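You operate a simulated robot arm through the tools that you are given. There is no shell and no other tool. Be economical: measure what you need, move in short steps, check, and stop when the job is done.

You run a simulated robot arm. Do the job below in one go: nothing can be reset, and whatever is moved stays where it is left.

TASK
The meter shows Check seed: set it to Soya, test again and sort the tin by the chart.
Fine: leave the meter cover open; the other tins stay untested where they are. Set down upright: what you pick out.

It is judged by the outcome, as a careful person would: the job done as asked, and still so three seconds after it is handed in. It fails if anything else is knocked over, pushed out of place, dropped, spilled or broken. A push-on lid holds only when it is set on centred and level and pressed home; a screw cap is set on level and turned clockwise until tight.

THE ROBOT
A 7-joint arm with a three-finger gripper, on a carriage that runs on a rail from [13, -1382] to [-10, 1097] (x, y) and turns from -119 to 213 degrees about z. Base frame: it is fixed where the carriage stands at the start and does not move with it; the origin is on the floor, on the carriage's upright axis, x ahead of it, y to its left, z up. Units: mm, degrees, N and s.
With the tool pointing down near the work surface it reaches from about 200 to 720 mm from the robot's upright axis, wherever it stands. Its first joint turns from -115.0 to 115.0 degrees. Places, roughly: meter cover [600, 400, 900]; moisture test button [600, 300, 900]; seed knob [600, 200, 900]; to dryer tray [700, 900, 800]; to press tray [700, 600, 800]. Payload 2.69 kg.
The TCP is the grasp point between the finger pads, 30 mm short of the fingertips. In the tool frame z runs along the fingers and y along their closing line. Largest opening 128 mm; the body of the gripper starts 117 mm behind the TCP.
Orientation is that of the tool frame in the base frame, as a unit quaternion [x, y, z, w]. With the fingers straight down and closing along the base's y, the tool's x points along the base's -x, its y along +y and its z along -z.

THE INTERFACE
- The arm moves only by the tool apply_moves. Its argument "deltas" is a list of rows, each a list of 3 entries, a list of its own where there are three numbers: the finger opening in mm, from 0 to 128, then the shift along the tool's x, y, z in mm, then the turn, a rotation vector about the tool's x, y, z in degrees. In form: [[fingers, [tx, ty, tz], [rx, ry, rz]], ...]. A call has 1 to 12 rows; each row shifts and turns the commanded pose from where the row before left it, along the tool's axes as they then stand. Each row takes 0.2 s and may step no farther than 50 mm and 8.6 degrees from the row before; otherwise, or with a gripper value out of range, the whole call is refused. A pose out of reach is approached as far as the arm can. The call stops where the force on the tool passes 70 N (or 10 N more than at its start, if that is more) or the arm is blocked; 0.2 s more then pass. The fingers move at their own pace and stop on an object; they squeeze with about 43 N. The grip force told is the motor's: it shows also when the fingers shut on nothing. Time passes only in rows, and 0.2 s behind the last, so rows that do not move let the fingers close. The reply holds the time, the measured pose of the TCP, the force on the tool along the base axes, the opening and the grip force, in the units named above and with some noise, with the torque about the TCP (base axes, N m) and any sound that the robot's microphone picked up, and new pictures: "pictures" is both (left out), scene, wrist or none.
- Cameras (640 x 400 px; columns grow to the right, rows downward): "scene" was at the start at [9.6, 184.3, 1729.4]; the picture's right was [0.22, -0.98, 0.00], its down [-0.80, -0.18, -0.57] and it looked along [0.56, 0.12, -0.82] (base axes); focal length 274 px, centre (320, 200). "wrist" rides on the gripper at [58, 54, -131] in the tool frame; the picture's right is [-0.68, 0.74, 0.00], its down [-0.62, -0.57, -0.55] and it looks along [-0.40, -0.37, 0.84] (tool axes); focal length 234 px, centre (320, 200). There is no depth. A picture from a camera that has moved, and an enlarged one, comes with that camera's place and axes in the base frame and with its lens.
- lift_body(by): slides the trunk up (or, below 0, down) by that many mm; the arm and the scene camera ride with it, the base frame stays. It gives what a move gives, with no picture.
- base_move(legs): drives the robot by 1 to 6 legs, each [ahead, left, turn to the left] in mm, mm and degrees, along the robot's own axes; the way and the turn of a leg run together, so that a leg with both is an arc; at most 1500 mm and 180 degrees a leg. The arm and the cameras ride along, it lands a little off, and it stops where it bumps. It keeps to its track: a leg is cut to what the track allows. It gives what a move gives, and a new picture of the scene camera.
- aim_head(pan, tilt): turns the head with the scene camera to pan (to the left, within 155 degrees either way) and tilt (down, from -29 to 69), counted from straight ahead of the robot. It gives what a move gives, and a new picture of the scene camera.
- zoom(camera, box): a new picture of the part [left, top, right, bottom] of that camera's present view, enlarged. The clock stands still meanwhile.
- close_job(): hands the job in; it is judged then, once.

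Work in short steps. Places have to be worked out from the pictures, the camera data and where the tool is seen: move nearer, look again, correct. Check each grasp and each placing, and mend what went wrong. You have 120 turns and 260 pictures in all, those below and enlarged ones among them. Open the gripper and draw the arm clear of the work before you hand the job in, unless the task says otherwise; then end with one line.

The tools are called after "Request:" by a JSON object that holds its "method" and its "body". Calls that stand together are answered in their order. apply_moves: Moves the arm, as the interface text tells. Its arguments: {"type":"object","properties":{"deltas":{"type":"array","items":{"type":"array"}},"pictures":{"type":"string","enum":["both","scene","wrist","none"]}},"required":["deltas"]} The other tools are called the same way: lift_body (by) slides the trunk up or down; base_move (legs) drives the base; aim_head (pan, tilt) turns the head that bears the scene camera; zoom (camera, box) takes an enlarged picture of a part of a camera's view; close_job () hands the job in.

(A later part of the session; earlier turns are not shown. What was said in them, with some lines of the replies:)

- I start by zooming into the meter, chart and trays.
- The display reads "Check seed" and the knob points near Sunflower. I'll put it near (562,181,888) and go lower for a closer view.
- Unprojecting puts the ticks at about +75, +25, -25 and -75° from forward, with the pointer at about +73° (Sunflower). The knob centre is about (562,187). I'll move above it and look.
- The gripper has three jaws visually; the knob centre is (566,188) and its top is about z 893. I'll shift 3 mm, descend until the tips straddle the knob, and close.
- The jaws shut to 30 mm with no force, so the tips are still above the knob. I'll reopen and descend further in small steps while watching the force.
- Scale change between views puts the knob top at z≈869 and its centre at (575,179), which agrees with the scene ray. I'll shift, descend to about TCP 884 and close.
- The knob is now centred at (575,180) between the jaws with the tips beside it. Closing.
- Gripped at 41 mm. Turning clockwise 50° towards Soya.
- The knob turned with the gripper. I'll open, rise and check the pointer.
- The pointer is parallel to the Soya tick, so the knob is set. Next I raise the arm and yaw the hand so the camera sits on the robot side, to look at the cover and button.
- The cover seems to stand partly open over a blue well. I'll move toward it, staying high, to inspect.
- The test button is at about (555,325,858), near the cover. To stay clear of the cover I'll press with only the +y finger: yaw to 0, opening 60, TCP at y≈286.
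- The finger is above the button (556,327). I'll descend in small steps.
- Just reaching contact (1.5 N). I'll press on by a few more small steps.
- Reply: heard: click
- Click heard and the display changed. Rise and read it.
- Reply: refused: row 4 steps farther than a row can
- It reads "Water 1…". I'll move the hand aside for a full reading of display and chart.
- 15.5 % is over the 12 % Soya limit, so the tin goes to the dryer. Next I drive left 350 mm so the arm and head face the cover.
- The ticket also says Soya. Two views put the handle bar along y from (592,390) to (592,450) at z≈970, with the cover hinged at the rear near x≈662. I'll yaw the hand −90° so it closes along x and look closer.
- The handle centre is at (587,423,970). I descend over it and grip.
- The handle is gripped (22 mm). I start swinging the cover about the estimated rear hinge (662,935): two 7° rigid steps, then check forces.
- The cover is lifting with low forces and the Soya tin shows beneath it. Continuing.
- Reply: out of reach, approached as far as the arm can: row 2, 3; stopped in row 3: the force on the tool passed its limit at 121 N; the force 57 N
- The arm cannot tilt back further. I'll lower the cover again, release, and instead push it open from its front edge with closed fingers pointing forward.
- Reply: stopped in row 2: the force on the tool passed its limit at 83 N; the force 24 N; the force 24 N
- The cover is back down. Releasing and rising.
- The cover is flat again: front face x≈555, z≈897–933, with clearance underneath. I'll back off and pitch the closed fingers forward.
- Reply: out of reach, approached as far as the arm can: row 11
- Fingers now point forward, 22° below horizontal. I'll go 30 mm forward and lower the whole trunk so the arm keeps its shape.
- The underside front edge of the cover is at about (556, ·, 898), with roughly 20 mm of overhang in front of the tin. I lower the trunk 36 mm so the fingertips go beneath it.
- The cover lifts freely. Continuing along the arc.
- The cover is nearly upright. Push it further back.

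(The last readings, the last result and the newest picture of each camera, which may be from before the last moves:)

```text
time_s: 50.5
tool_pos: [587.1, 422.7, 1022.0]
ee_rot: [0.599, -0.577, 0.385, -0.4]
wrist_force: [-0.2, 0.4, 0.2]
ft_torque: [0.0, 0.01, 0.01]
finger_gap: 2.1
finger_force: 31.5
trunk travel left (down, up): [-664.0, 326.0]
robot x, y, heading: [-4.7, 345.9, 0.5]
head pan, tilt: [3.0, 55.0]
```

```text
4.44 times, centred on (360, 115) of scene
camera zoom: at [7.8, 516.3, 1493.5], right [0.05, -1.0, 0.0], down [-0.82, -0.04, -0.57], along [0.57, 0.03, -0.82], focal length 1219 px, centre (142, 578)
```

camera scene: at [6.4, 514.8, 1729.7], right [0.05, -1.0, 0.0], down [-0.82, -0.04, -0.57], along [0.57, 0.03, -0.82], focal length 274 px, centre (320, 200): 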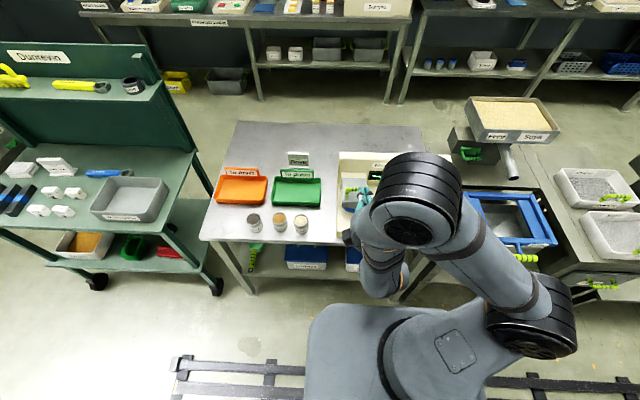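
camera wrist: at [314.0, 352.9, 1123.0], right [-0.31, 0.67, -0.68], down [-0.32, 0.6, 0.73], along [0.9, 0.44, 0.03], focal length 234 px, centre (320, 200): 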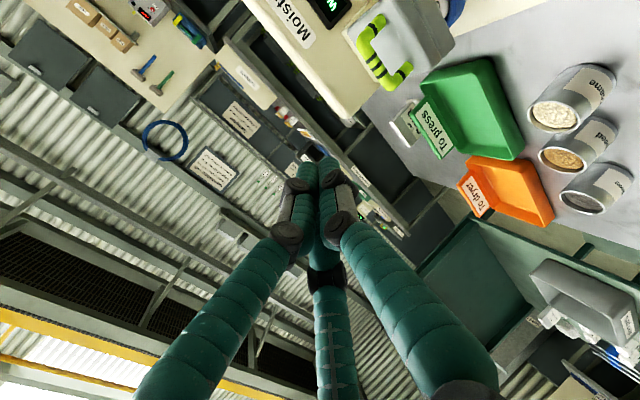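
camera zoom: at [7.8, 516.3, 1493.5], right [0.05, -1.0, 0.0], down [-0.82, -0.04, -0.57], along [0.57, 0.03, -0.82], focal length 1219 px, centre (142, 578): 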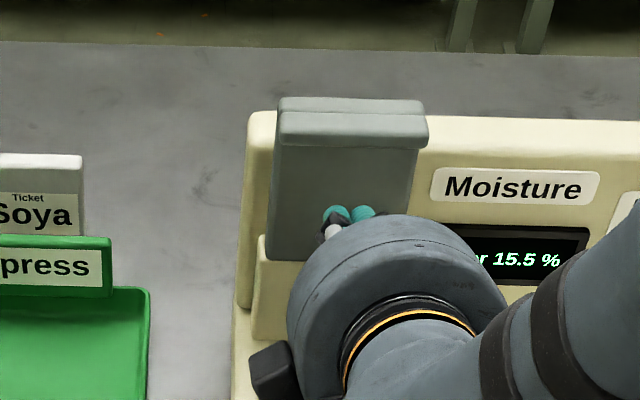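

The cover did not move between the last two views and there is no force: it stands open by itself against its stop. I back off and verify.

Request:
{"method": "apply_moves", "body": {"deltas": [[0, [0, 10, -40], [0, 0, 0]], [0, [0, 10, -40], [0, 0, 0]], [0, [0, 10, -40], [0, 0, 0]], [0, [0, 0, 0], [0, 0, 0]], [0, [0, 0, 0], [0, 0, 0]]], "pictures": "none"}}

Request:
{"method": "zoom", "body": {"camera": "scene", "box": [320, 70, 420, 160]}}

Request:
{"method": "zoom", "body": {"camera": "wrist", "box": [200, 0, 520, 200]}}

```text
time_s: 51.7
tool_pos: [463.9, 419.0, 1038.8]
ee_rot: [0.599, -0.577, 0.385, -0.401]
wrist_force: [-1.1, 0.5, 0.5]
ft_torque: [0.0, 0.03, 0.01]
finger_gap: 2.2
finger_force: 31.2
trunk travel left (down, up): [-664.0, 326.0]
robot x, y, heading: [-3.3, 344.4, 0.0]
head pan, tilt: [3.0, 55.0]
```

```text
4.44 times, centred on (370, 115) of scene
camera zoom: at [7.6, 516.2, 1493.6], right [0.05, -1.0, 0.0], down [-0.82, -0.04, -0.57], along [0.57, 0.03, -0.82], focal length 1219 px, centre (98, 578)
```

zoom: 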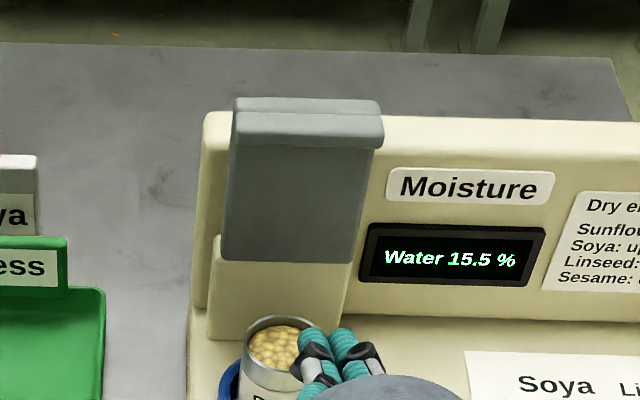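

```text
2.00 times, centred on (360, 100) of wrist
camera zoom: at [325.2, 354.9, 1037.3], right [-0.31, 0.67, -0.68], down [-0.32, 0.6, 0.73], along [0.9, 0.44, 0.02], focal length 468 px, centre (240, 400)
```

zoom: 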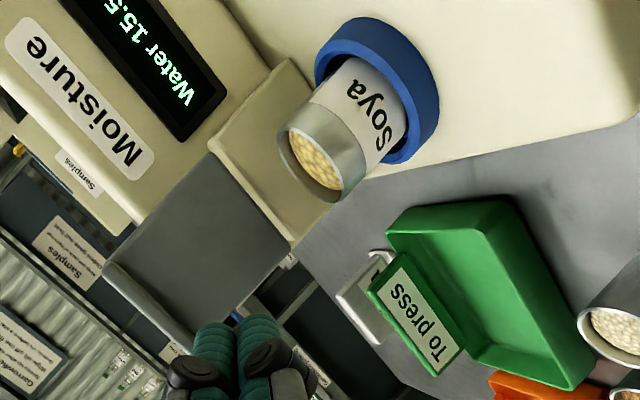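

The cover stays open. The tin centre is about (620,423) with its rim at z≈902; the open cover's face is at x≈674. I'll raise the trunk again and turn the fingers back down (4° lean) with the lone finger toward the robot.

Request:
{"method": "lift_body", "body": {"by": 236}}

Request:
{"method": "apply_moves", "body": {"deltas": [[10, [0, 0, 0], [-8.5, 0, 0]], [30, [0, 0, 0], [-8.5, 0, 0]], [50, [0, 0, 0], [-8.5, 0, 0]], [70, [0, 0, 0], [-8.5, 0, 0]], [90, [0, 0, 0], [-8.5, 0, 0]], [90, [0, 0, 0], [-8.5, 0, 0]], [90, [0, 0, 0], [-8.5, 0, 0]], [90, [0, 0, 0], [-4, 0, 0]], [90, [0, 0, 0], [0, 0, 0]]]}}

```text
time_s: 54.1
tool_pos: [463.7, 419.4, 1274.7]
ee_rot: [0.599, -0.576, 0.386, -0.401]
wrist_force: [0.6, 0.2, 0.2]
ft_torque: [-0.02, 0.04, 0.0]
finger_gap: 2.0
finger_force: 31.3
trunk travel left (down, up): [-900.0, 90.0]
robot x, y, heading: [-2.6, 345.5, 0.4]
head pan, tilt: [3.0, 55.0]
```

```text
time_s: 56.1
tool_pos: [463.6, 420.6, 1274.7]
ee_rot: [0.72, -0.693, 0.024, -0.025]
wrist_force: [0.3, -0.3, -0.3]
ft_torque: [0.03, 0.05, -0.03]
finger_gap: 90.1
finger_force: 0.1
trunk travel left (down, up): [-900.0, 90.0]
robot x, y, heading: [-2.2, 348.5, 0.1]
head pan, tilt: [3.0, 55.0]
camera scene: at [7.5, 516.1, 1729.6], right [0.05, -1.0, 0.0], down [-0.82, -0.04, -0.57], along [0.57, 0.03, -0.82], focal length 274 px, centre (320, 200)
camera wrist: at [404.2, 358.2, 1399.9], right [-0.76, 0.65, -0.05], down [0.5, 0.64, 0.59], along [0.41, 0.42, -0.81], focal length 234 px, centre (320, 200)
```

scene: 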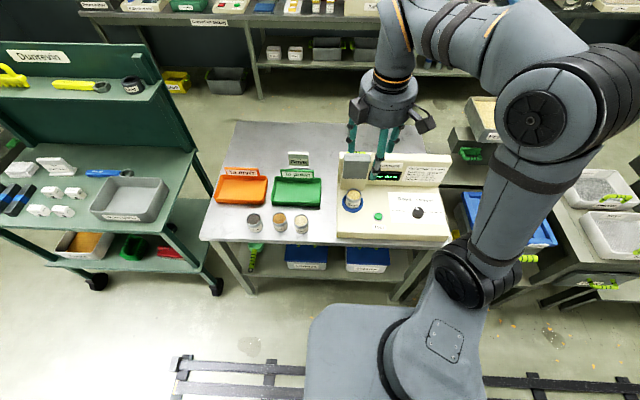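
wrist: 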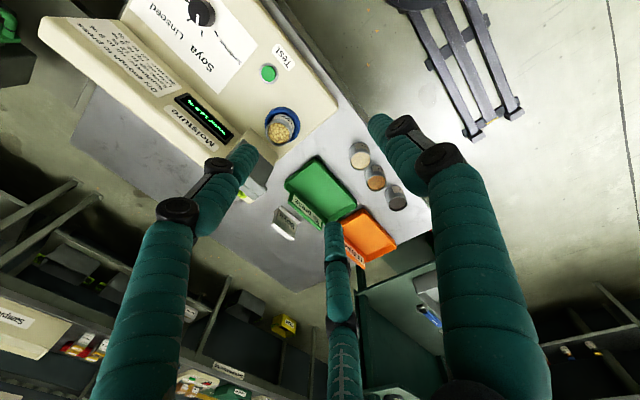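

Request:
{"method": "apply_moves", "body": {"deltas": [[90, [0.5, -23.1, 31], [0, 0, 0]], [90, [0.5, -23.1, 31], [0, 0, 0]], [90, [0.5, -23.1, 31], [0, 0, 0]], [90, [0.5, -23.1, 31], [0, 0, 0]], [90, [0.5, -23.1, 31], [0, 0, 0]], [90, [0.5, -23.1, 31], [0, 0, 0]], [90, [0, 0, 0], [0, 0, 0]]], "pictures": "wrist"}}

Request:
{"method": "zoom", "body": {"camera": "wrist", "box": [200, 60, 400, 200]}}

Request:
{"method": "zoom", "body": {"camera": "scene", "box": [310, 110, 430, 220]}}

```text
time_s: 57.7
tool_pos: [613.0, 421.5, 1099.7]
ee_rot: [0.72, -0.693, 0.026, -0.026]
wrist_force: [-0.2, 0.2, -0.4]
ft_torque: [0.0, -0.06, -0.02]
finger_gap: 90.1
finger_force: 0.1
trunk travel left (down, up): [-900.0, 90.0]
robot x, y, heading: [-1.6, 345.7, 0.1]
head pan, tilt: [3.0, 55.0]
camera wrist: at [553.2, 360.7, 1224.1], right [-0.76, 0.65, -0.05], down [0.5, 0.64, 0.59], along [0.42, 0.42, -0.81], focal length 234 px, centre (320, 200)
```

wrist: 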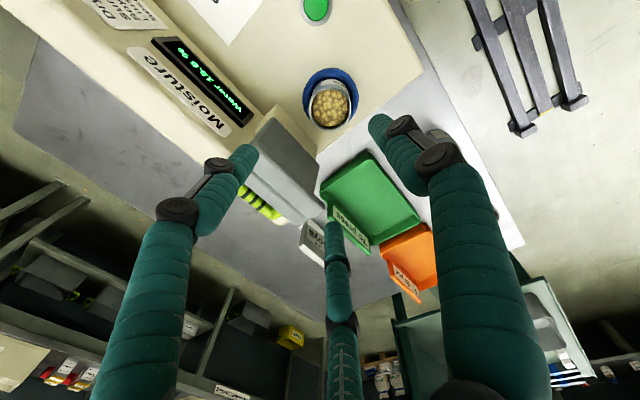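

```text
2.86 times, centred on (300, 130) of wrist
camera zoom: at [553.2, 360.7, 1224.1], right [-0.76, 0.65, -0.05], down [0.5, 0.64, 0.59], along [0.42, 0.42, -0.81], focal length 669 px, centre (377, 400)
```

zoom: 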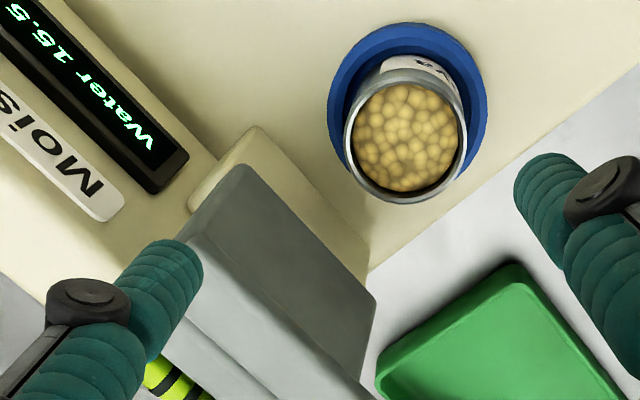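

```text
3.64 times, centred on (370, 165) of scene
camera zoom: at [6.0, 515.8, 1729.6], right [0.05, -1.0, 0.0], down [-0.82, -0.04, -0.57], along [0.57, 0.03, -0.82], focal length 997 px, centre (138, 327)
```

zoom: 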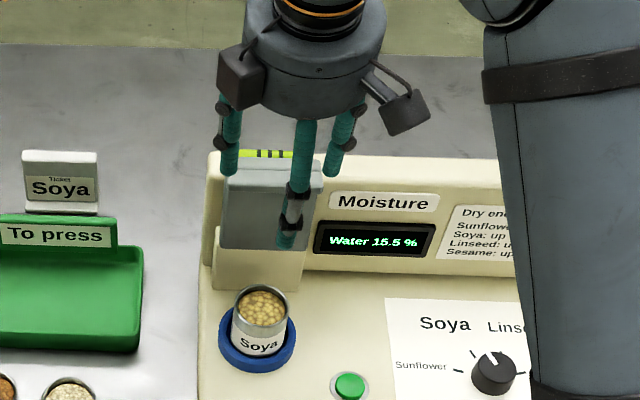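

The tin rim is at (612,421,903), Ø≈55. I increase the lean to 8° to keep the hand off the open cover, set opening to 82 and go to just above the rim.

Request:
{"method": "apply_moves", "body": {"deltas": [[82, [0, 0, 0], [4, 0, 0]], [82, [0, 5.9, 34.5], [0, 0, 0]], [82, [0, 5.9, 34.5], [0, 0, 0]], [82, [0, 5.9, 34.5], [0, 0, 0]], [82, [0, 5.9, 34.5], [0, 0, 0]], [82, [0, 0, 0], [0, 0, 0]]], "pictures": "wrist"}}

Request:
{"method": "zoom", "body": {"camera": "wrist", "box": [220, 80, 420, 220]}}

Request:
{"method": "zoom", "body": {"camera": "scene", "box": [310, 130, 400, 220]}}

```text
time_s: 59.1
tool_pos: [609.9, 422.0, 957.9]
ee_rot: [0.718, -0.692, 0.05, -0.052]
wrist_force: [0.4, -0.4, 0.0]
ft_torque: [-0.01, -0.04, 0.03]
finger_gap: 81.9
finger_force: 0.0
trunk travel left (down, up): [-900.0, 90.0]
robot x, y, heading: [-5.0, 341.7, 0.1]
head pan, tilt: [3.0, 55.0]
camera wrist: at [541.7, 359.8, 1078.1], right [-0.75, 0.65, -0.1], down [0.46, 0.63, 0.62], along [0.47, 0.42, -0.77], focal length 234 px, centre (320, 200)
```

wrist: 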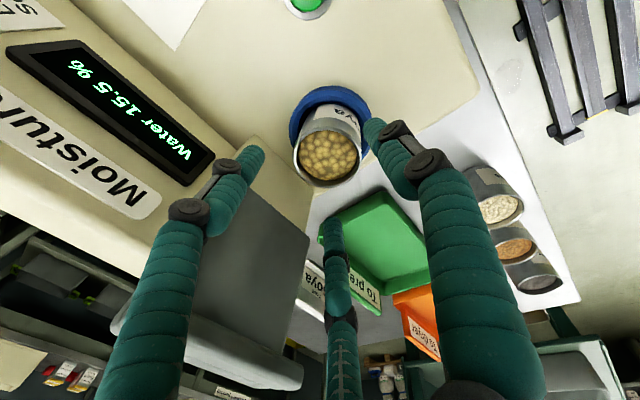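

```text
2.86 times, centred on (320, 150) of wrist
camera zoom: at [541.7, 359.8, 1078.1], right [-0.75, 0.65, -0.1], down [0.46, 0.63, 0.62], along [0.47, 0.42, -0.77], focal length 669 px, centre (320, 343)
```

zoom: 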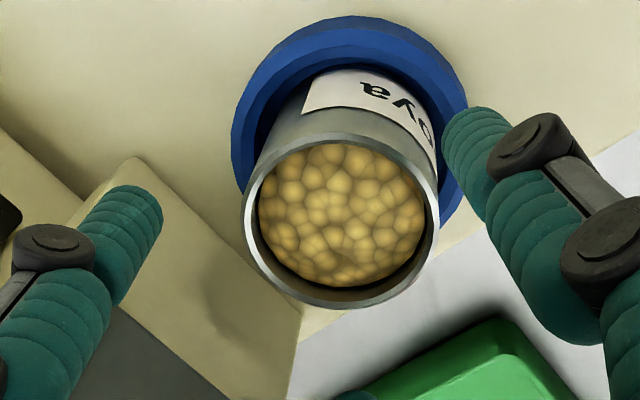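

```text
4.44 times, centred on (355, 175) of scene
camera zoom: at [6.8, 516.2, 1729.5], right [0.05, -1.0, 0.0], down [-0.82, -0.04, -0.57], along [0.57, 0.03, -0.82], focal length 1219 px, centre (164, 311)
```

zoom: 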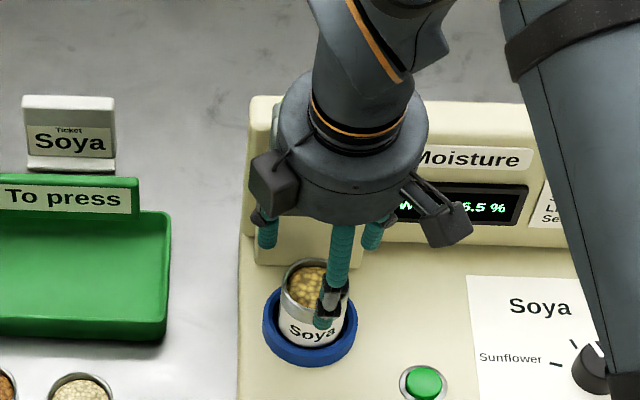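

The tin rim is centred under the axis at (613,423). I descend 40 mm to straddle the rim.

Request:
{"method": "apply_moves", "body": {"deltas": [[82, [-1, 2, 14], [0, 0, 0]], [82, [0, 2, 14], [0, 0, 0]], [82, [0, 1.7, 12.5], [0, 0, 0]], [82, [0, 0, 0], [0, 0, 0]]], "pictures": "wrist"}}

Request:
{"method": "zoom", "body": {"camera": "wrist", "box": [220, 80, 420, 220]}}

Request:
{"method": "zoom", "body": {"camera": "scene", "box": [310, 130, 400, 220]}}

```text
time_s: 60.1
tool_pos: [610.2, 422.9, 917.8]
ee_rot: [0.718, -0.692, 0.049, -0.051]
wrist_force: [-0.1, -0.3, 0.5]
ft_torque: [-0.02, 0.0, 0.0]
finger_gap: 82.1
finger_force: 0.1
trunk travel left (down, up): [-900.0, 90.0]
robot x, y, heading: [-7.1, 348.0, 0.2]
head pan, tilt: [3.0, 55.0]
camera wrist: at [541.6, 361.4, 1037.8], right [-0.75, 0.65, -0.1], down [0.46, 0.63, 0.62], along [0.47, 0.42, -0.78], focal length 234 px, centre (320, 200)
```

wrist: 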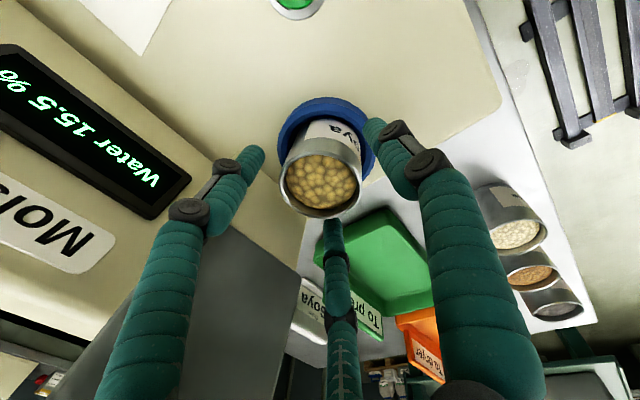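

```text
2.86 times, centred on (320, 150) of wrist
camera zoom: at [541.6, 361.4, 1037.8], right [-0.75, 0.65, -0.1], down [0.46, 0.63, 0.62], along [0.47, 0.42, -0.78], focal length 669 px, centre (320, 343)
```

zoom: 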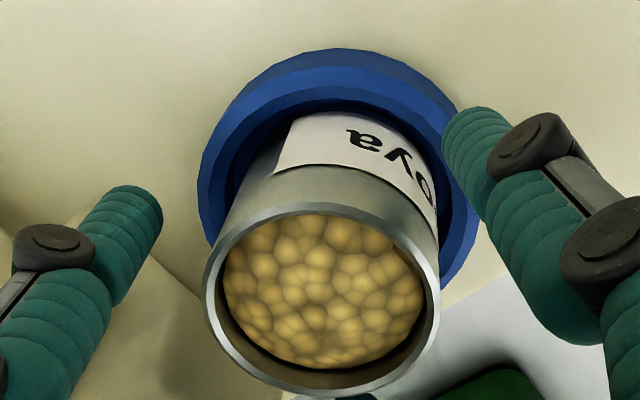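

```text
4.44 times, centred on (355, 175) of scene
camera zoom: at [7.1, 516.1, 1729.6], right [0.05, -1.0, 0.0], down [-0.82, -0.04, -0.57], along [0.57, 0.03, -0.82], focal length 1219 px, centre (164, 311)
```

zoom: 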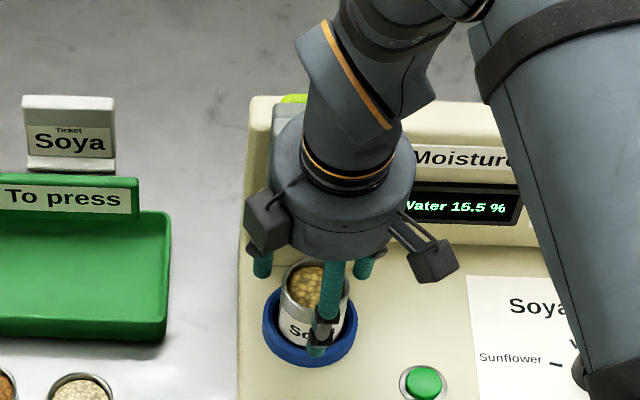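

Rim z≈902 is confirmed. I go down 4 mm more and close.

Request:
{"method": "apply_moves", "body": {"deltas": [[82, [0, 0.5, 4], [0, 0, 0]], [66, [0, 0, 0], [0, 0, 0]], [50, [0, 0, 0], [0, 0, 0]], [45, [0, 0, 0], [0, 0, 0]], [45, [0, 0, 0], [0, 0, 0]]], "pictures": "wrist"}}

Request:
{"method": "zoom", "body": {"camera": "scene", "box": [310, 130, 400, 220]}}

```text
time_s: 61.3
tool_pos: [609.7, 423.2, 912.5]
ee_rot: [0.719, -0.692, 0.049, -0.05]
wrist_force: [-3.9, 0.3, 0.3]
ft_torque: [0.02, 0.33, -0.02]
finger_gap: 56.4
finger_force: 32.3
trunk travel left (down, up): [-900.0, 90.0]
robot x, y, heading: [-4.9, 343.3, 0.1]
head pan, tilt: [3.0, 55.0]
camera wrist: at [541.5, 361.3, 1034.2], right [-0.75, 0.65, -0.1], down [0.46, 0.63, 0.62], along [0.47, 0.42, -0.78], focal length 234 px, centre (320, 200)
```

wrist: 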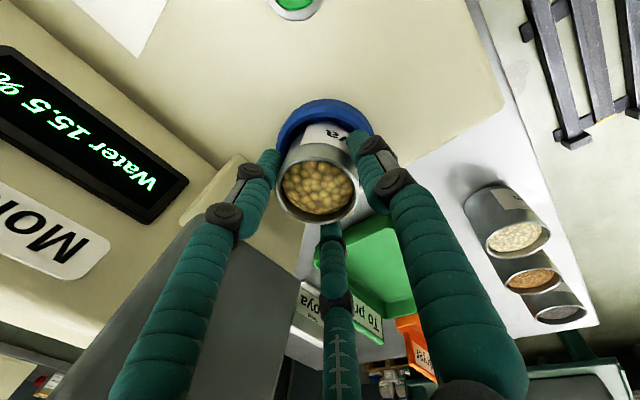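

```text
4.44 times, centred on (355, 175) of scene
camera zoom: at [7.1, 516.3, 1729.5], right [0.05, -1.0, 0.0], down [-0.82, -0.04, -0.57], along [0.57, 0.03, -0.82], focal length 1219 px, centre (164, 311)
```

zoom: 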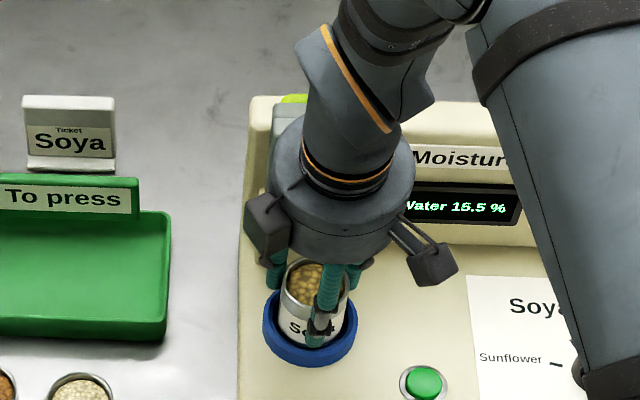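

Gripped at 56 mm. Lifting slowly and vertically.

Request:
{"method": "apply_moves", "body": {"deltas": [[45, [0, -1.4, -9.9], [0, 0, 0]], [45, [0, -1.4, -9.9], [0, 0, 0]], [45, [0, -1.4, -9.9], [0, 0, 0]], [45, [0, 0, 0], [0, 0, 0]]], "pictures": "wrist"}}

Request:
{"method": "zoom", "body": {"camera": "scene", "box": [310, 130, 400, 220]}}

```text
time_s: 62.3
tool_pos: [613.3, 422.6, 943.7]
ee_rot: [0.719, -0.692, 0.048, -0.05]
wrist_force: [0.3, 0.4, -1.6]
ft_torque: [0.0, -0.04, 0.02]
finger_gap: 56.0
finger_force: 43.5
trunk travel left (down, up): [-900.0, 90.0]
robot x, y, heading: [-0.2, 344.8, -0.0]
head pan, tilt: [3.0, 55.0]
camera wrist: at [543.7, 361.6, 1064.3], right [-0.75, 0.65, -0.1], down [0.46, 0.63, 0.62], along [0.47, 0.42, -0.78], focal length 234 px, centre (320, 200)
```

wrist: 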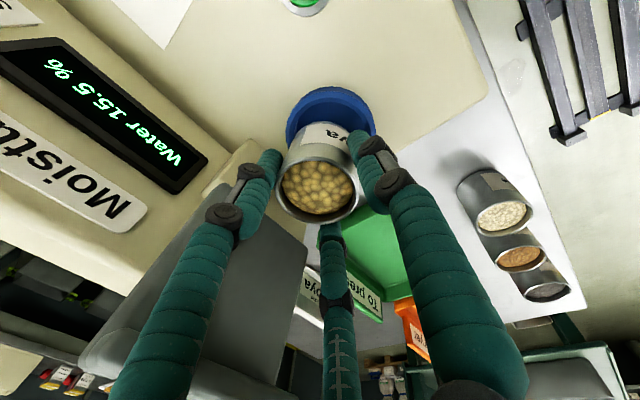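

```text
4.44 times, centred on (355, 175) of scene
camera zoom: at [8.4, 516.2, 1729.5], right [0.05, -1.0, 0.0], down [-0.82, -0.04, -0.57], along [0.57, 0.03, -0.82], focal length 1219 px, centre (164, 311)
```

zoom: 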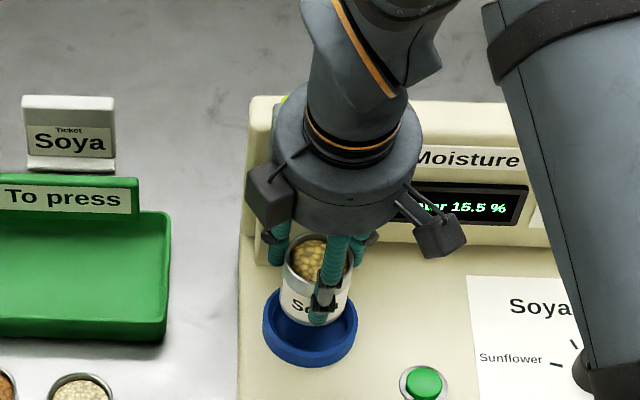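

The tin is held. Continue up and back away from the cover.

Request:
{"method": "apply_moves", "body": {"deltas": [[45, [0, -2.8, -20], [0, 0, 0]], [45, [0, -2.8, -20], [0, 0, 0]], [45, [0, 8, -25], [0, 0, 0]], [45, [0, 15, -30], [0, 0, 0]], [45, [0, 25, -20], [0, 0, 0]], [45, [0, 25, 0], [0, 0, 0]], [45, [0, 0, 0], [0, 0, 0]]], "pictures": "both"}}

Request:
{"method": "zoom", "body": {"camera": "scene", "box": [310, 110, 430, 220]}}

```text
time_s: 63.9
tool_pos: [531.0, 418.8, 1048.5]
ee_rot: [0.719, -0.692, 0.05, -0.051]
wrist_force: [-0.4, -0.6, -1.4]
ft_torque: [-0.01, 0.02, 0.01]
finger_gap: 56.1
finger_force: 43.5
trunk travel left (down, up): [-900.0, 90.0]
robot x, y, heading: [-2.4, 344.1, -0.2]
head pan, tilt: [3.0, 55.0]
camera scene: at [8.4, 516.3, 1729.5], right [0.05, -1.0, 0.0], down [-0.82, -0.04, -0.57], along [0.57, 0.03, -0.82], focal length 274 px, centre (320, 200)
camera wrist: at [462.4, 358.0, 1169.3], right [-0.75, 0.65, -0.1], down [0.46, 0.63, 0.62], along [0.47, 0.42, -0.78], focal length 234 px, centre (320, 200)
```

scene: 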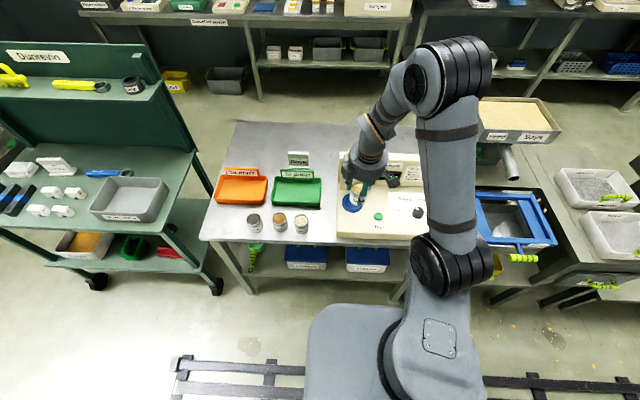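
wrist: 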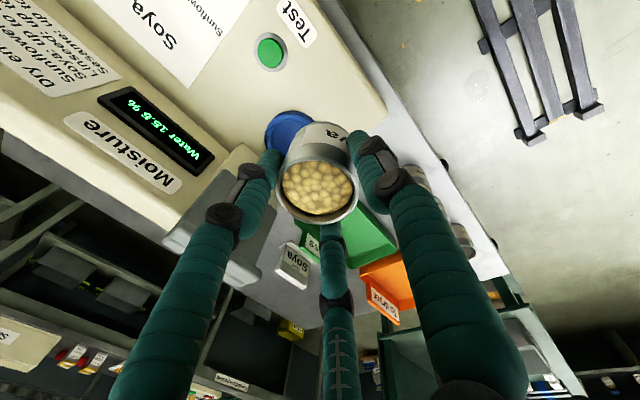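

```text
3.64 times, centred on (370, 165) of scene
camera zoom: at [8.4, 516.3, 1729.5], right [0.05, -1.0, 0.0], down [-0.82, -0.04, -0.57], along [0.57, 0.03, -0.82], focal length 997 px, centre (138, 327)
```

zoom: 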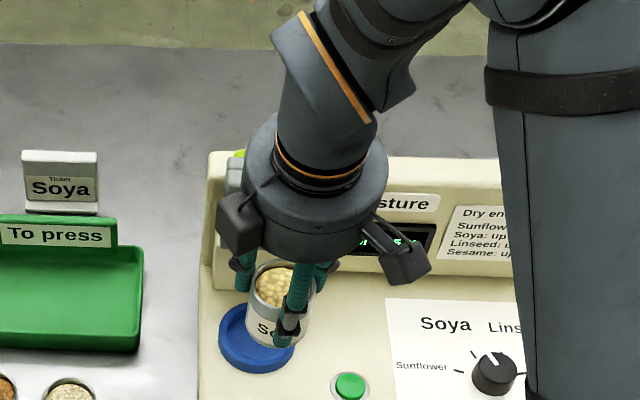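

The tin is upright in the grip. I drive left 480 mm to face the dryer tray.

Request:
{"method": "base_move", "body": {"legs": [[0, 480, 0]]}}

Request:
{"method": "zoom", "body": {"camera": "scene", "box": [280, 100, 480, 230]}}

Request:
{"method": "zoom", "body": {"camera": "wrist", "box": [160, 60, 480, 260]}}

```text
time_s: 66.8
tool_pos: [526.4, 904.2, 1049.4]
ee_rot: [0.718, -0.692, 0.049, -0.05]
wrist_force: [-0.8, 0.5, -0.2]
ft_torque: [-0.01, 0.01, 0.01]
finger_gap: 55.8
finger_force: 43.2
trunk travel left (down, up): [-900.0, 90.0]
robot x, y, heading: [-11.2, 829.8, -0.2]
head pan, tilt: [3.0, 55.0]
camera scene: at [3.7, 1000.7, 1729.5], right [0.05, -1.0, 0.0], down [-0.82, -0.04, -0.57], along [0.57, 0.03, -0.82], focal length 274 px, centre (320, 200)
```

scene: 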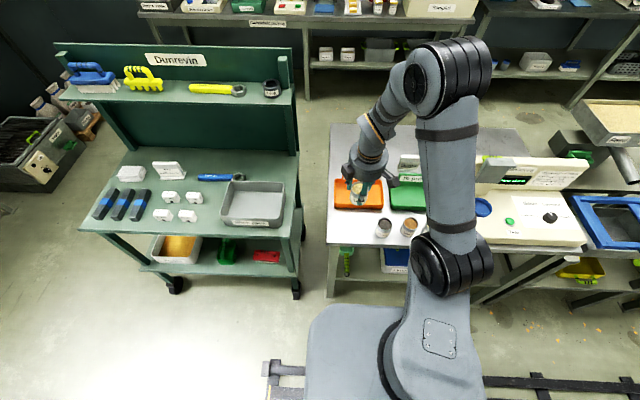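

```text
3.08 times, centred on (380, 165) of scene
camera zoom: at [3.7, 1000.7, 1729.5], right [0.05, -1.0, 0.0], down [-0.82, -0.04, -0.57], along [0.57, 0.03, -0.82], focal length 844 px, centre (135, 308)
```

zoom: 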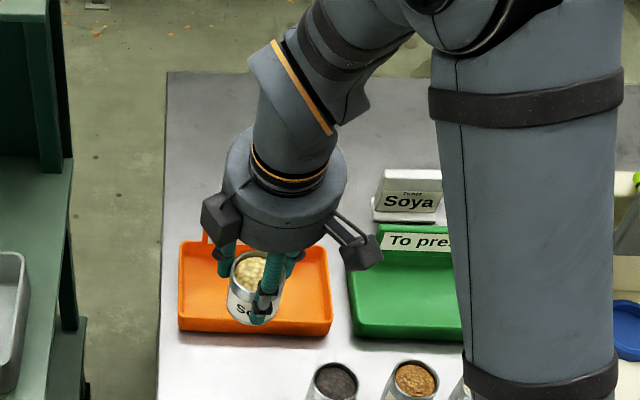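

```text
2.00 times, centred on (320, 160) of wrist
camera zoom: at [457.9, 841.9, 1169.4], right [-0.75, 0.65, -0.1], down [0.46, 0.63, 0.62], along [0.47, 0.42, -0.78], focal length 468 px, centre (320, 280)
```

zoom: 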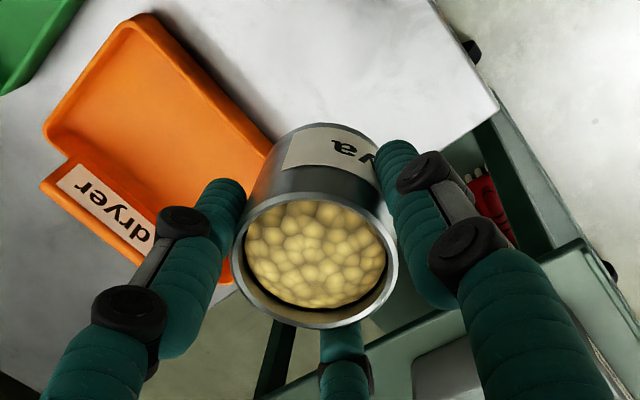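

The tray spans about x 620–762, y 776–974, with rim z≈813. I move the tin above (670,875), still well above the rim.

Request:
{"method": "apply_moves", "body": {"deltas": [[45, [6.8, -25.2, 21.5], [0, 0, 0]], [45, [6.8, -25.2, 21.5], [0, 0, 0]], [45, [6.8, -25.2, 21.5], [0, 0, 0]], [45, [6.8, -25.2, 21.5], [0, 0, 0]], [45, [6.8, -25.2, 21.5], [0, 0, 0]], [45, [0, 0, 0], [0, 0, 0]]]}}

Request:
{"method": "zoom", "body": {"camera": "scene", "box": [310, 110, 460, 230]}}

Request:
{"method": "zoom", "body": {"camera": "wrist", "box": [160, 60, 480, 260]}}

```text
time_s: 68.2
tool_pos: [668.2, 877.2, 960.2]
ee_rot: [0.719, -0.692, 0.049, -0.051]
wrist_force: [0.1, -0.3, 0.3]
ft_torque: [-0.01, -0.03, -0.01]
finger_gap: 55.7
finger_force: 43.4
trunk travel left (down, up): [-900.0, 90.0]
robot x, y, heading: [-7.6, 829.2, 0.2]
head pan, tilt: [3.0, 55.0]
camera scene: at [2.4, 1000.5, 1729.6], right [0.05, -1.0, 0.0], down [-0.82, -0.04, -0.57], along [0.57, 0.03, -0.82], focal length 274 px, centre (320, 200)
camera wrist: at [599.5, 814.8, 1080.2], right [-0.75, 0.65, -0.1], down [0.46, 0.63, 0.62], along [0.47, 0.42, -0.78], focal length 234 px, centre (320, 200)
```

scene: 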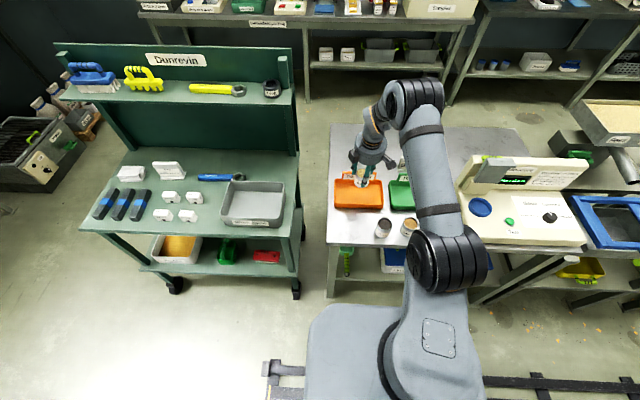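
wrist: 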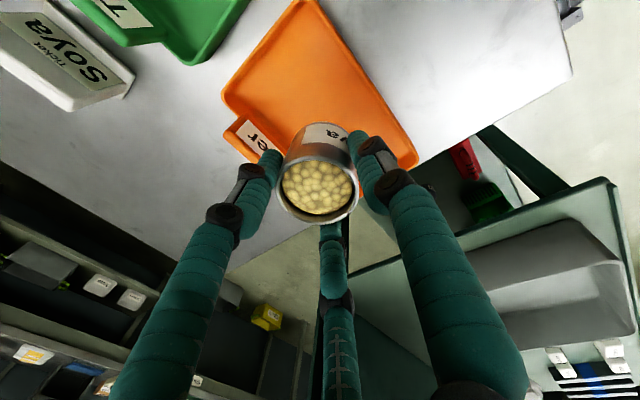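

```text
3.33 times, centred on (385, 170) of scene
camera zoom: at [2.4, 1000.5, 1729.6], right [0.05, -1.0, 0.0], down [-0.82, -0.04, -0.57], along [0.57, 0.03, -0.82], focal length 914 px, centre (103, 300)
```

zoom: 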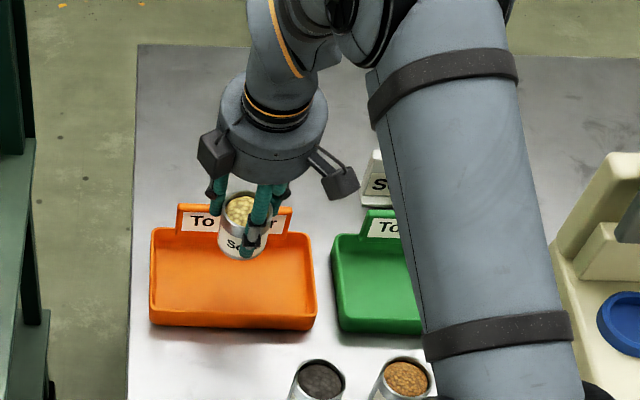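

```text
2.00 times, centred on (320, 160) of wrist
camera zoom: at [599.5, 814.8, 1080.2], right [-0.75, 0.65, -0.1], down [0.46, 0.63, 0.62], along [0.47, 0.42, -0.78], focal length 468 px, centre (320, 280)
```

zoom: 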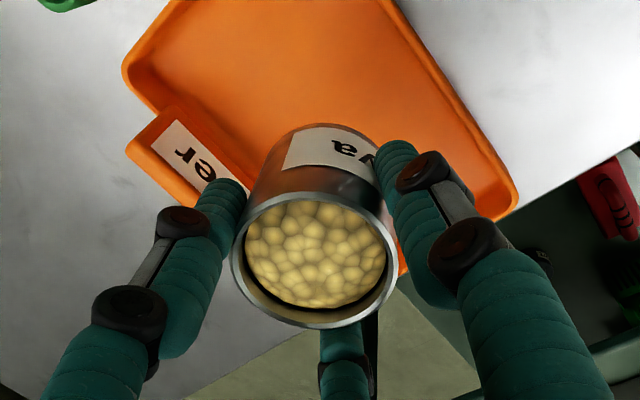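

Tray corners re-check fine (centre ≈ (688,880)). Descending vertically toward the tray floor.

Request:
{"method": "apply_moves", "body": {"deltas": [[45, [0, 2.1, 14.9], [0, 0, 0]], [45, [0, 2.1, 14.9], [0, 0, 0]], [45, [0, 2.1, 14.9], [0, 0, 0]], [45, [0, 2.1, 14.9], [0, 0, 0]], [45, [0, 0, 0], [0, 0, 0]]], "pictures": "none"}}

Request:
{"method": "zoom", "body": {"camera": "scene", "box": [320, 140, 420, 230]}}

```text
time_s: 69.4
tool_pos: [667.2, 876.7, 900.7]
ee_rot: [0.718, -0.692, 0.048, -0.051]
wrist_force: [-0.6, 0.2, -1.1]
ft_torque: [0.01, 0.0, 0.01]
finger_gap: 55.7
finger_force: 42.3
trunk travel left (down, up): [-900.0, 90.0]
robot x, y, heading: [-5.4, 824.3, 0.1]
head pan, tilt: [3.0, 55.0]
```

```text
4.44 times, centred on (370, 185) of scene
camera zoom: at [3.5, 1000.4, 1729.6], right [0.05, -1.0, 0.0], down [-0.82, -0.04, -0.57], along [0.57, 0.03, -0.82], focal length 1219 px, centre (98, 267)
```

zoom: 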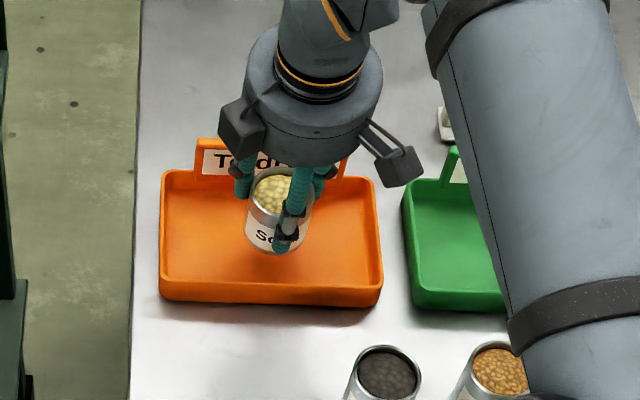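

Request:
{"method": "apply_moves", "body": {"deltas": [[45, [0, 0.7, 5], [0, 0, 0]], [45, [0, 0.7, 5], [0, 0, 0]], [45, [0, 0, 0], [0, 0, 0]]], "pictures": "none"}}

Request:
{"method": "zoom", "body": {"camera": "scene", "box": [320, 140, 420, 230]}}

```text
time_s: 70.2
tool_pos: [667.5, 876.6, 890.4]
ee_rot: [0.718, -0.692, 0.049, -0.051]
wrist_force: [0.0, -0.8, -1.3]
ft_torque: [-0.03, 0.0, -0.03]
finger_gap: 55.7
finger_force: 43.2
trunk travel left (down, up): [-900.0, 90.0]
robot x, y, heading: [-8.6, 831.0, 0.2]
head pan, tilt: [3.0, 55.0]
```

```text
4.44 times, centred on (370, 185) of scene
camera zoom: at [3.7, 1000.5, 1729.5], right [0.05, -1.0, 0.0], down [-0.82, -0.04, -0.57], along [0.57, 0.03, -0.82], focal length 1219 px, centre (98, 267)
```

zoom: 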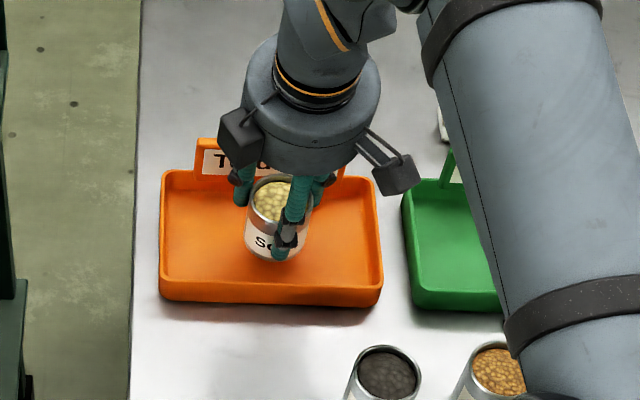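

Request:
{"method": "apply_moves", "body": {"deltas": [[45, [0, 0.6, 4], [0, 0, 0]], [45, [0, 0.6, 4], [0, 0, 0]], [45, [0, 0, 0], [0, 0, 0]]], "pictures": "none"}}

Request:
{"method": "apply_moves", "body": {"deltas": [[45, [0, 0.4, 3], [0, 0, 0]], [45, [0, 0, 0], [0, 0, 0]]], "pictures": "none"}}

Request:
{"method": "zoom", "body": {"camera": "scene", "box": [320, 140, 420, 230]}}

```text
time_s: 71.0
tool_pos: [668.1, 875.1, 882.7]
ee_rot: [0.718, -0.692, 0.049, -0.05]
wrist_force: [0.4, -0.3, -1.4]
ft_torque: [0.02, -0.02, -0.03]
finger_gap: 55.2
finger_force: 43.2
trunk travel left (down, up): [-900.0, 90.0]
robot x, y, heading: [-7.8, 826.5, 0.4]
head pan, tilt: [3.0, 55.0]
```

```text
time_s: 71.6
tool_pos: [669.0, 874.8, 878.8]
ee_rot: [0.718, -0.692, 0.049, -0.051]
wrist_force: [0.0, -0.1, -2.0]
ft_torque: [-0.02, -0.01, -0.02]
finger_gap: 55.7
finger_force: 43.0
trunk travel left (down, up): [-900.0, 90.0]
robot x, y, heading: [-8.6, 824.2, -0.1]
head pan, tilt: [3.0, 55.0]
```

```text
4.44 times, centred on (370, 185) of scene
camera zoom: at [3.6, 1000.4, 1729.5], right [0.05, -1.0, 0.0], down [-0.82, -0.04, -0.57], along [0.57, 0.03, -0.82], focal length 1219 px, centre (98, 267)
```

zoom: 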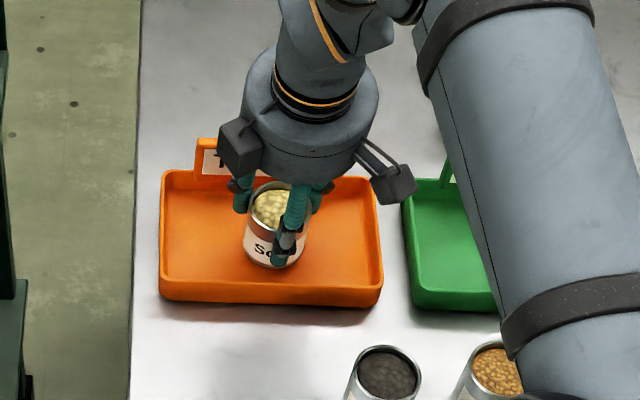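

Request:
{"method": "apply_moves", "body": {"deltas": [[45, [0, 0.4, 3], [0, 0, 0]], [45, [0, 0.4, 3], [0, 0, 0]], [45, [0, 0, 0], [0, 0, 0]]], "pictures": "none"}}

Request:
{"method": "zoom", "body": {"camera": "scene", "box": [340, 160, 400, 220]}}

```text
time_s: 72.4
tool_pos: [666.8, 874.2, 872.6]
ee_rot: [0.719, -0.692, 0.049, -0.051]
wrist_force: [0.0, 0.2, -0.7]
ft_torque: [0.01, -0.01, 0.02]
finger_gap: 55.4
finger_force: 43.0
trunk travel left (down, up): [-900.0, 90.0]
robot x, y, heading: [-8.0, 825.8, -0.1]
head pan, tilt: [3.0, 55.0]
```

```text
6.67 times, centred on (370, 190) of scene
camera zoom: at [3.7, 1000.5, 1729.5], right [0.05, -1.0, 0.0], down [-0.82, -0.04, -0.57], along [0.57, 0.03, -0.82], focal length 1828 px, centre (-13, 267)
```

zoom: 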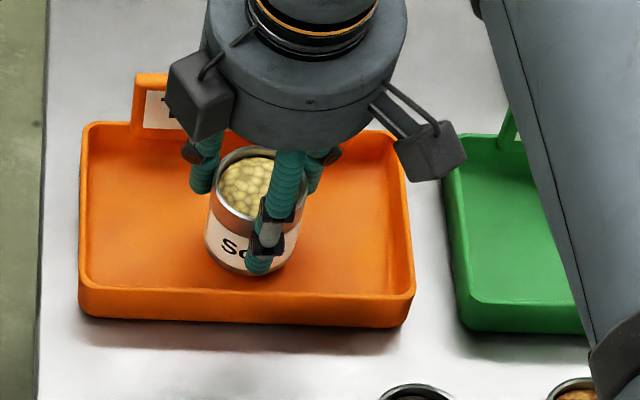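

Request:
{"method": "apply_moves", "body": {"deltas": [[45, [0, 0.4, 3], [0, 0, 0]], [45, [0, 0.4, 3], [0, 0, 0]], [45, [0, 0, 0], [0, 0, 0]]], "pictures": "none"}}

Request:
{"method": "apply_moves", "body": {"deltas": [[45, [0, 0.4, 3], [0, 0, 0]], [45, [0, 0, 0], [0, 0, 0]]], "pictures": "none"}}

Request:
{"method": "zoom", "body": {"camera": "scene", "box": [340, 160, 400, 220]}}

```text
time_s: 73.2
tool_pos: [668.8, 874.9, 867.1]
ee_rot: [0.718, -0.692, 0.049, -0.051]
wrist_force: [-0.7, -0.7, -1.0]
ft_torque: [-0.02, 0.0, -0.01]
finger_gap: 55.4
finger_force: 43.2
trunk travel left (down, up): [-900.0, 90.0]
robot x, y, heading: [-8.0, 828.2, -0.1]
head pan, tilt: [3.0, 55.0]
```

```text
time_s: 73.8
tool_pos: [668.4, 874.7, 865.7]
ee_rot: [0.718, -0.692, 0.05, -0.052]
wrist_force: [0.7, -0.2, 10.6]
ft_torque: [-0.02, 0.26, 0.0]
finger_gap: 55.3
finger_force: 42.7
trunk travel left (down, up): [-900.0, 90.0]
robot x, y, heading: [-4.9, 827.5, -0.1]
head pan, tilt: [3.0, 55.0]
```

```text
6.67 times, centred on (370, 190) of scene
camera zoom: at [1.7, 1000.2, 1729.8], right [0.05, -1.0, 0.0], down [-0.82, -0.04, -0.57], along [0.57, 0.03, -0.82], focal length 1828 px, centre (-13, 267)
```

zoom: 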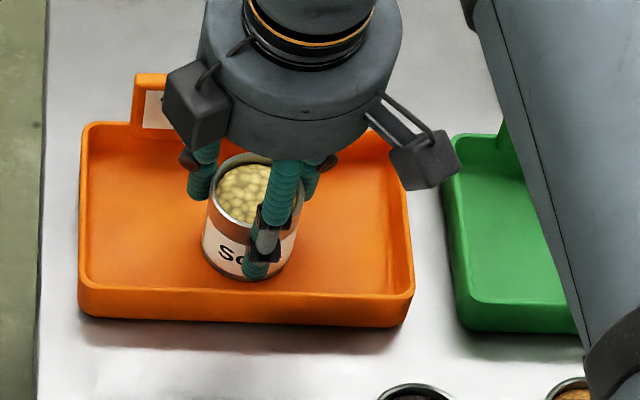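

Contact (≈10 N). I relieve 1 mm, open gently and then rise.

Request:
{"method": "apply_moves", "body": {"deltas": [[45, [0, -0.1, -1], [0, 0, 0]], [60, [0, 0, 0], [0, 0, 0]], [75, [0, 0, 0], [0, 0, 0]], [84, [0, 0, 0], [0, 0, 0]], [84, [0, 0, 0], [0, 0, 0]]], "pictures": "wrist"}}

Request:
{"method": "zoom", "body": {"camera": "scene", "box": [340, 160, 400, 220]}}

```text
time_s: 75.0
tool_pos: [668.7, 874.4, 865.6]
ee_rot: [0.718, -0.692, 0.048, -0.052]
wrist_force: [1.3, 0.8, 1.0]
ft_torque: [0.02, 0.0, 0.01]
finger_gap: 84.8
finger_force: 0.1
trunk travel left (down, up): [-900.0, 90.0]
robot x, y, heading: [-6.3, 825.4, 0.1]
head pan, tilt: [3.0, 55.0]
camera wrist: at [599.4, 813.0, 985.1], right [-0.75, 0.65, -0.1], down [0.46, 0.63, 0.62], along [0.47, 0.42, -0.78], focal length 234 px, centre (320, 200)
```

wrist: 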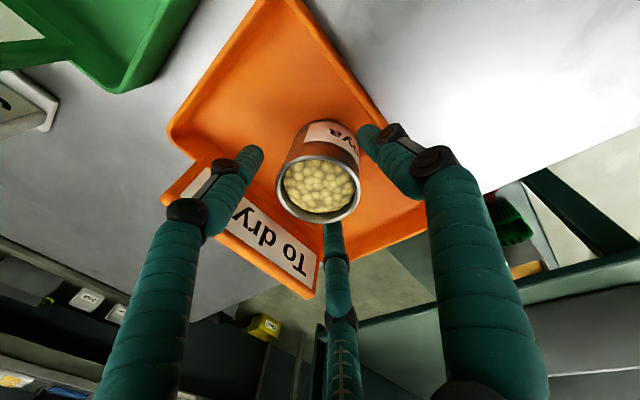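

```text
6.67 times, centred on (370, 190) of scene
camera zoom: at [3.7, 1000.5, 1729.6], right [0.05, -1.0, 0.0], down [-0.82, -0.04, -0.57], along [0.57, 0.03, -0.82], focal length 1828 px, centre (-13, 267)
```

zoom: 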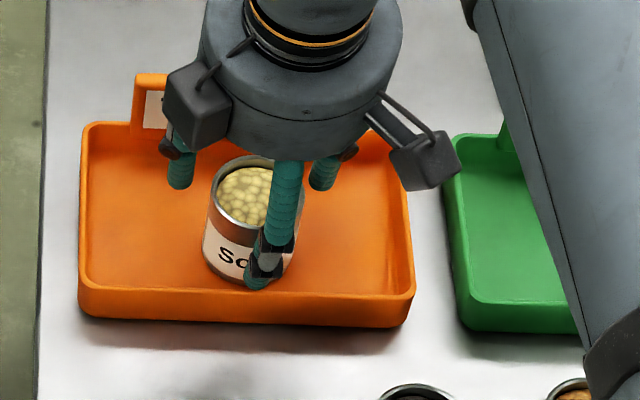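

The tin stands free and upright in the dryer tray. I rise vertically and pull clear.

Request:
{"method": "apply_moves", "body": {"deltas": [[84, [0, -2.1, -15], [0, 0, 0]], [84, [0, -2.8, -20], [0, 0, 0]], [84, [0, -5.6, -40], [0, 0, 0]], [84, [0, -5.6, -40], [0, 0, 0]], [84, [0, -5.6, -40], [0, 0, 0]], [84, [0, 30, -35], [0, 0, 0]], [84, [0, 30, -35], [0, 0, 0]], [84, [0, 0, 0], [0, 0, 0]]]}}

Request:
{"method": "zoom", "body": {"camera": "scene", "box": [320, 130, 450, 230]}}

Request:
{"method": "zoom", "body": {"camera": "scene", "box": [450, 130, 600, 250]}}

```text
time_s: 76.8
tool_pos: [599.2, 873.2, 1081.3]
ee_rot: [0.719, -0.692, 0.047, -0.051]
wrist_force: [-0.4, -0.1, -0.8]
ft_torque: [0.0, 0.02, 0.01]
finger_gap: 83.8
finger_force: 0.0
trunk travel left (down, up): [-900.0, 90.0]
robot x, y, heading: [-8.5, 830.2, -0.2]
head pan, tilt: [3.0, 55.0]
camera scene: at [5.4, 1000.6, 1729.5], right [0.05, -1.0, 0.0], down [-0.82, -0.04, -0.57], along [0.57, 0.03, -0.82], focal length 274 px, centre (320, 200)
camera wrist: at [528.9, 811.4, 1201.3], right [-0.75, 0.65, -0.1], down [0.46, 0.63, 0.62], along [0.47, 0.42, -0.78], focal length 234 px, centre (320, 200)
```

scene: 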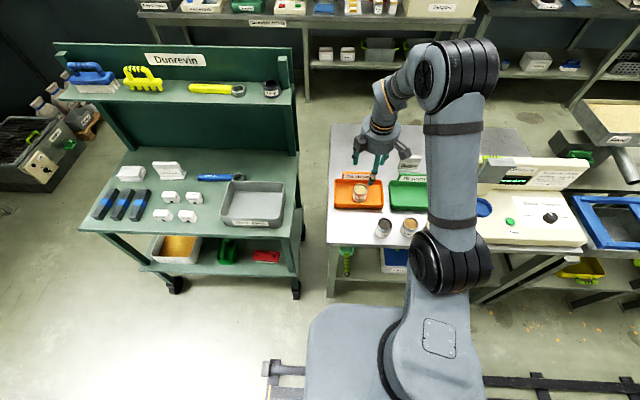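
wrist: 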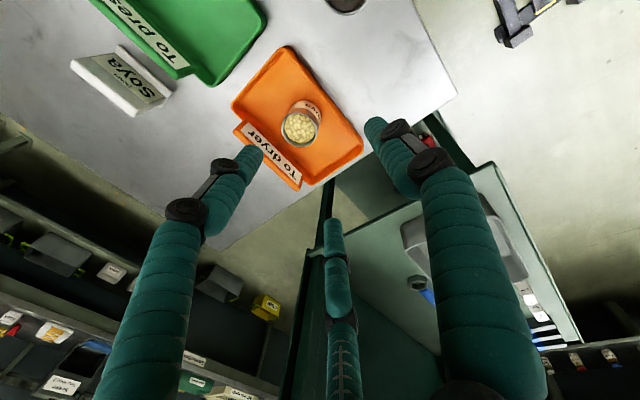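

```text
4.00 times, centred on (385, 180) of scene
camera zoom: at [5.4, 1000.6, 1729.5], right [0.05, -1.0, 0.0], down [-0.82, -0.04, -0.57], along [0.57, 0.03, -0.82], focal length 1097 px, centre (60, 280)
```

zoom: 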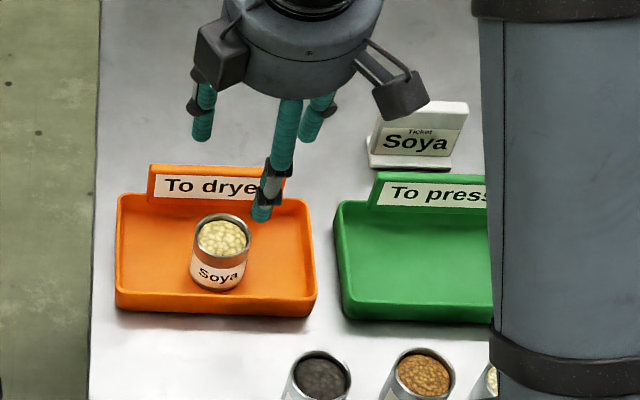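

```text
3.33 times, centred on (525, 190) of scene
camera zoom: at [5.4, 1000.6, 1729.5], right [0.05, -1.0, 0.0], down [-0.82, -0.04, -0.57], along [0.57, 0.03, -0.82], focal length 914 px, centre (-363, 233)
```

zoom: 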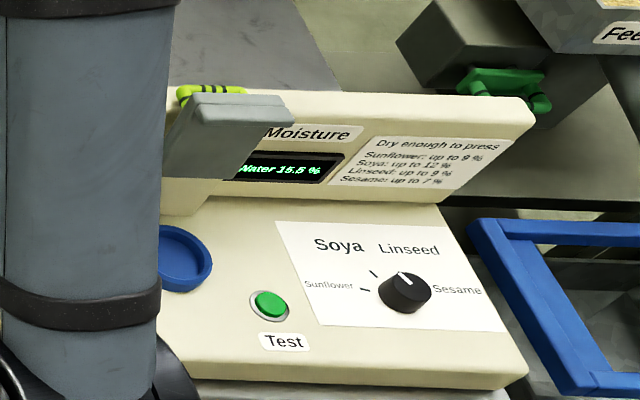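

The tin is upright in the To dryer tray, the cover is open, the knob is on Soya and the other tins are untouched. The arm is clear, so I hand in.

Request:
{"method": "close_job", "body": {}}

```text
The job is handed in.
```

I set the meter to Soya and tested again. It read 15.5 % water, over the chart's 12 % limit, so the tin now stands upright in the "To dryer" tray; the meter cover is open and the other tins were not touched.
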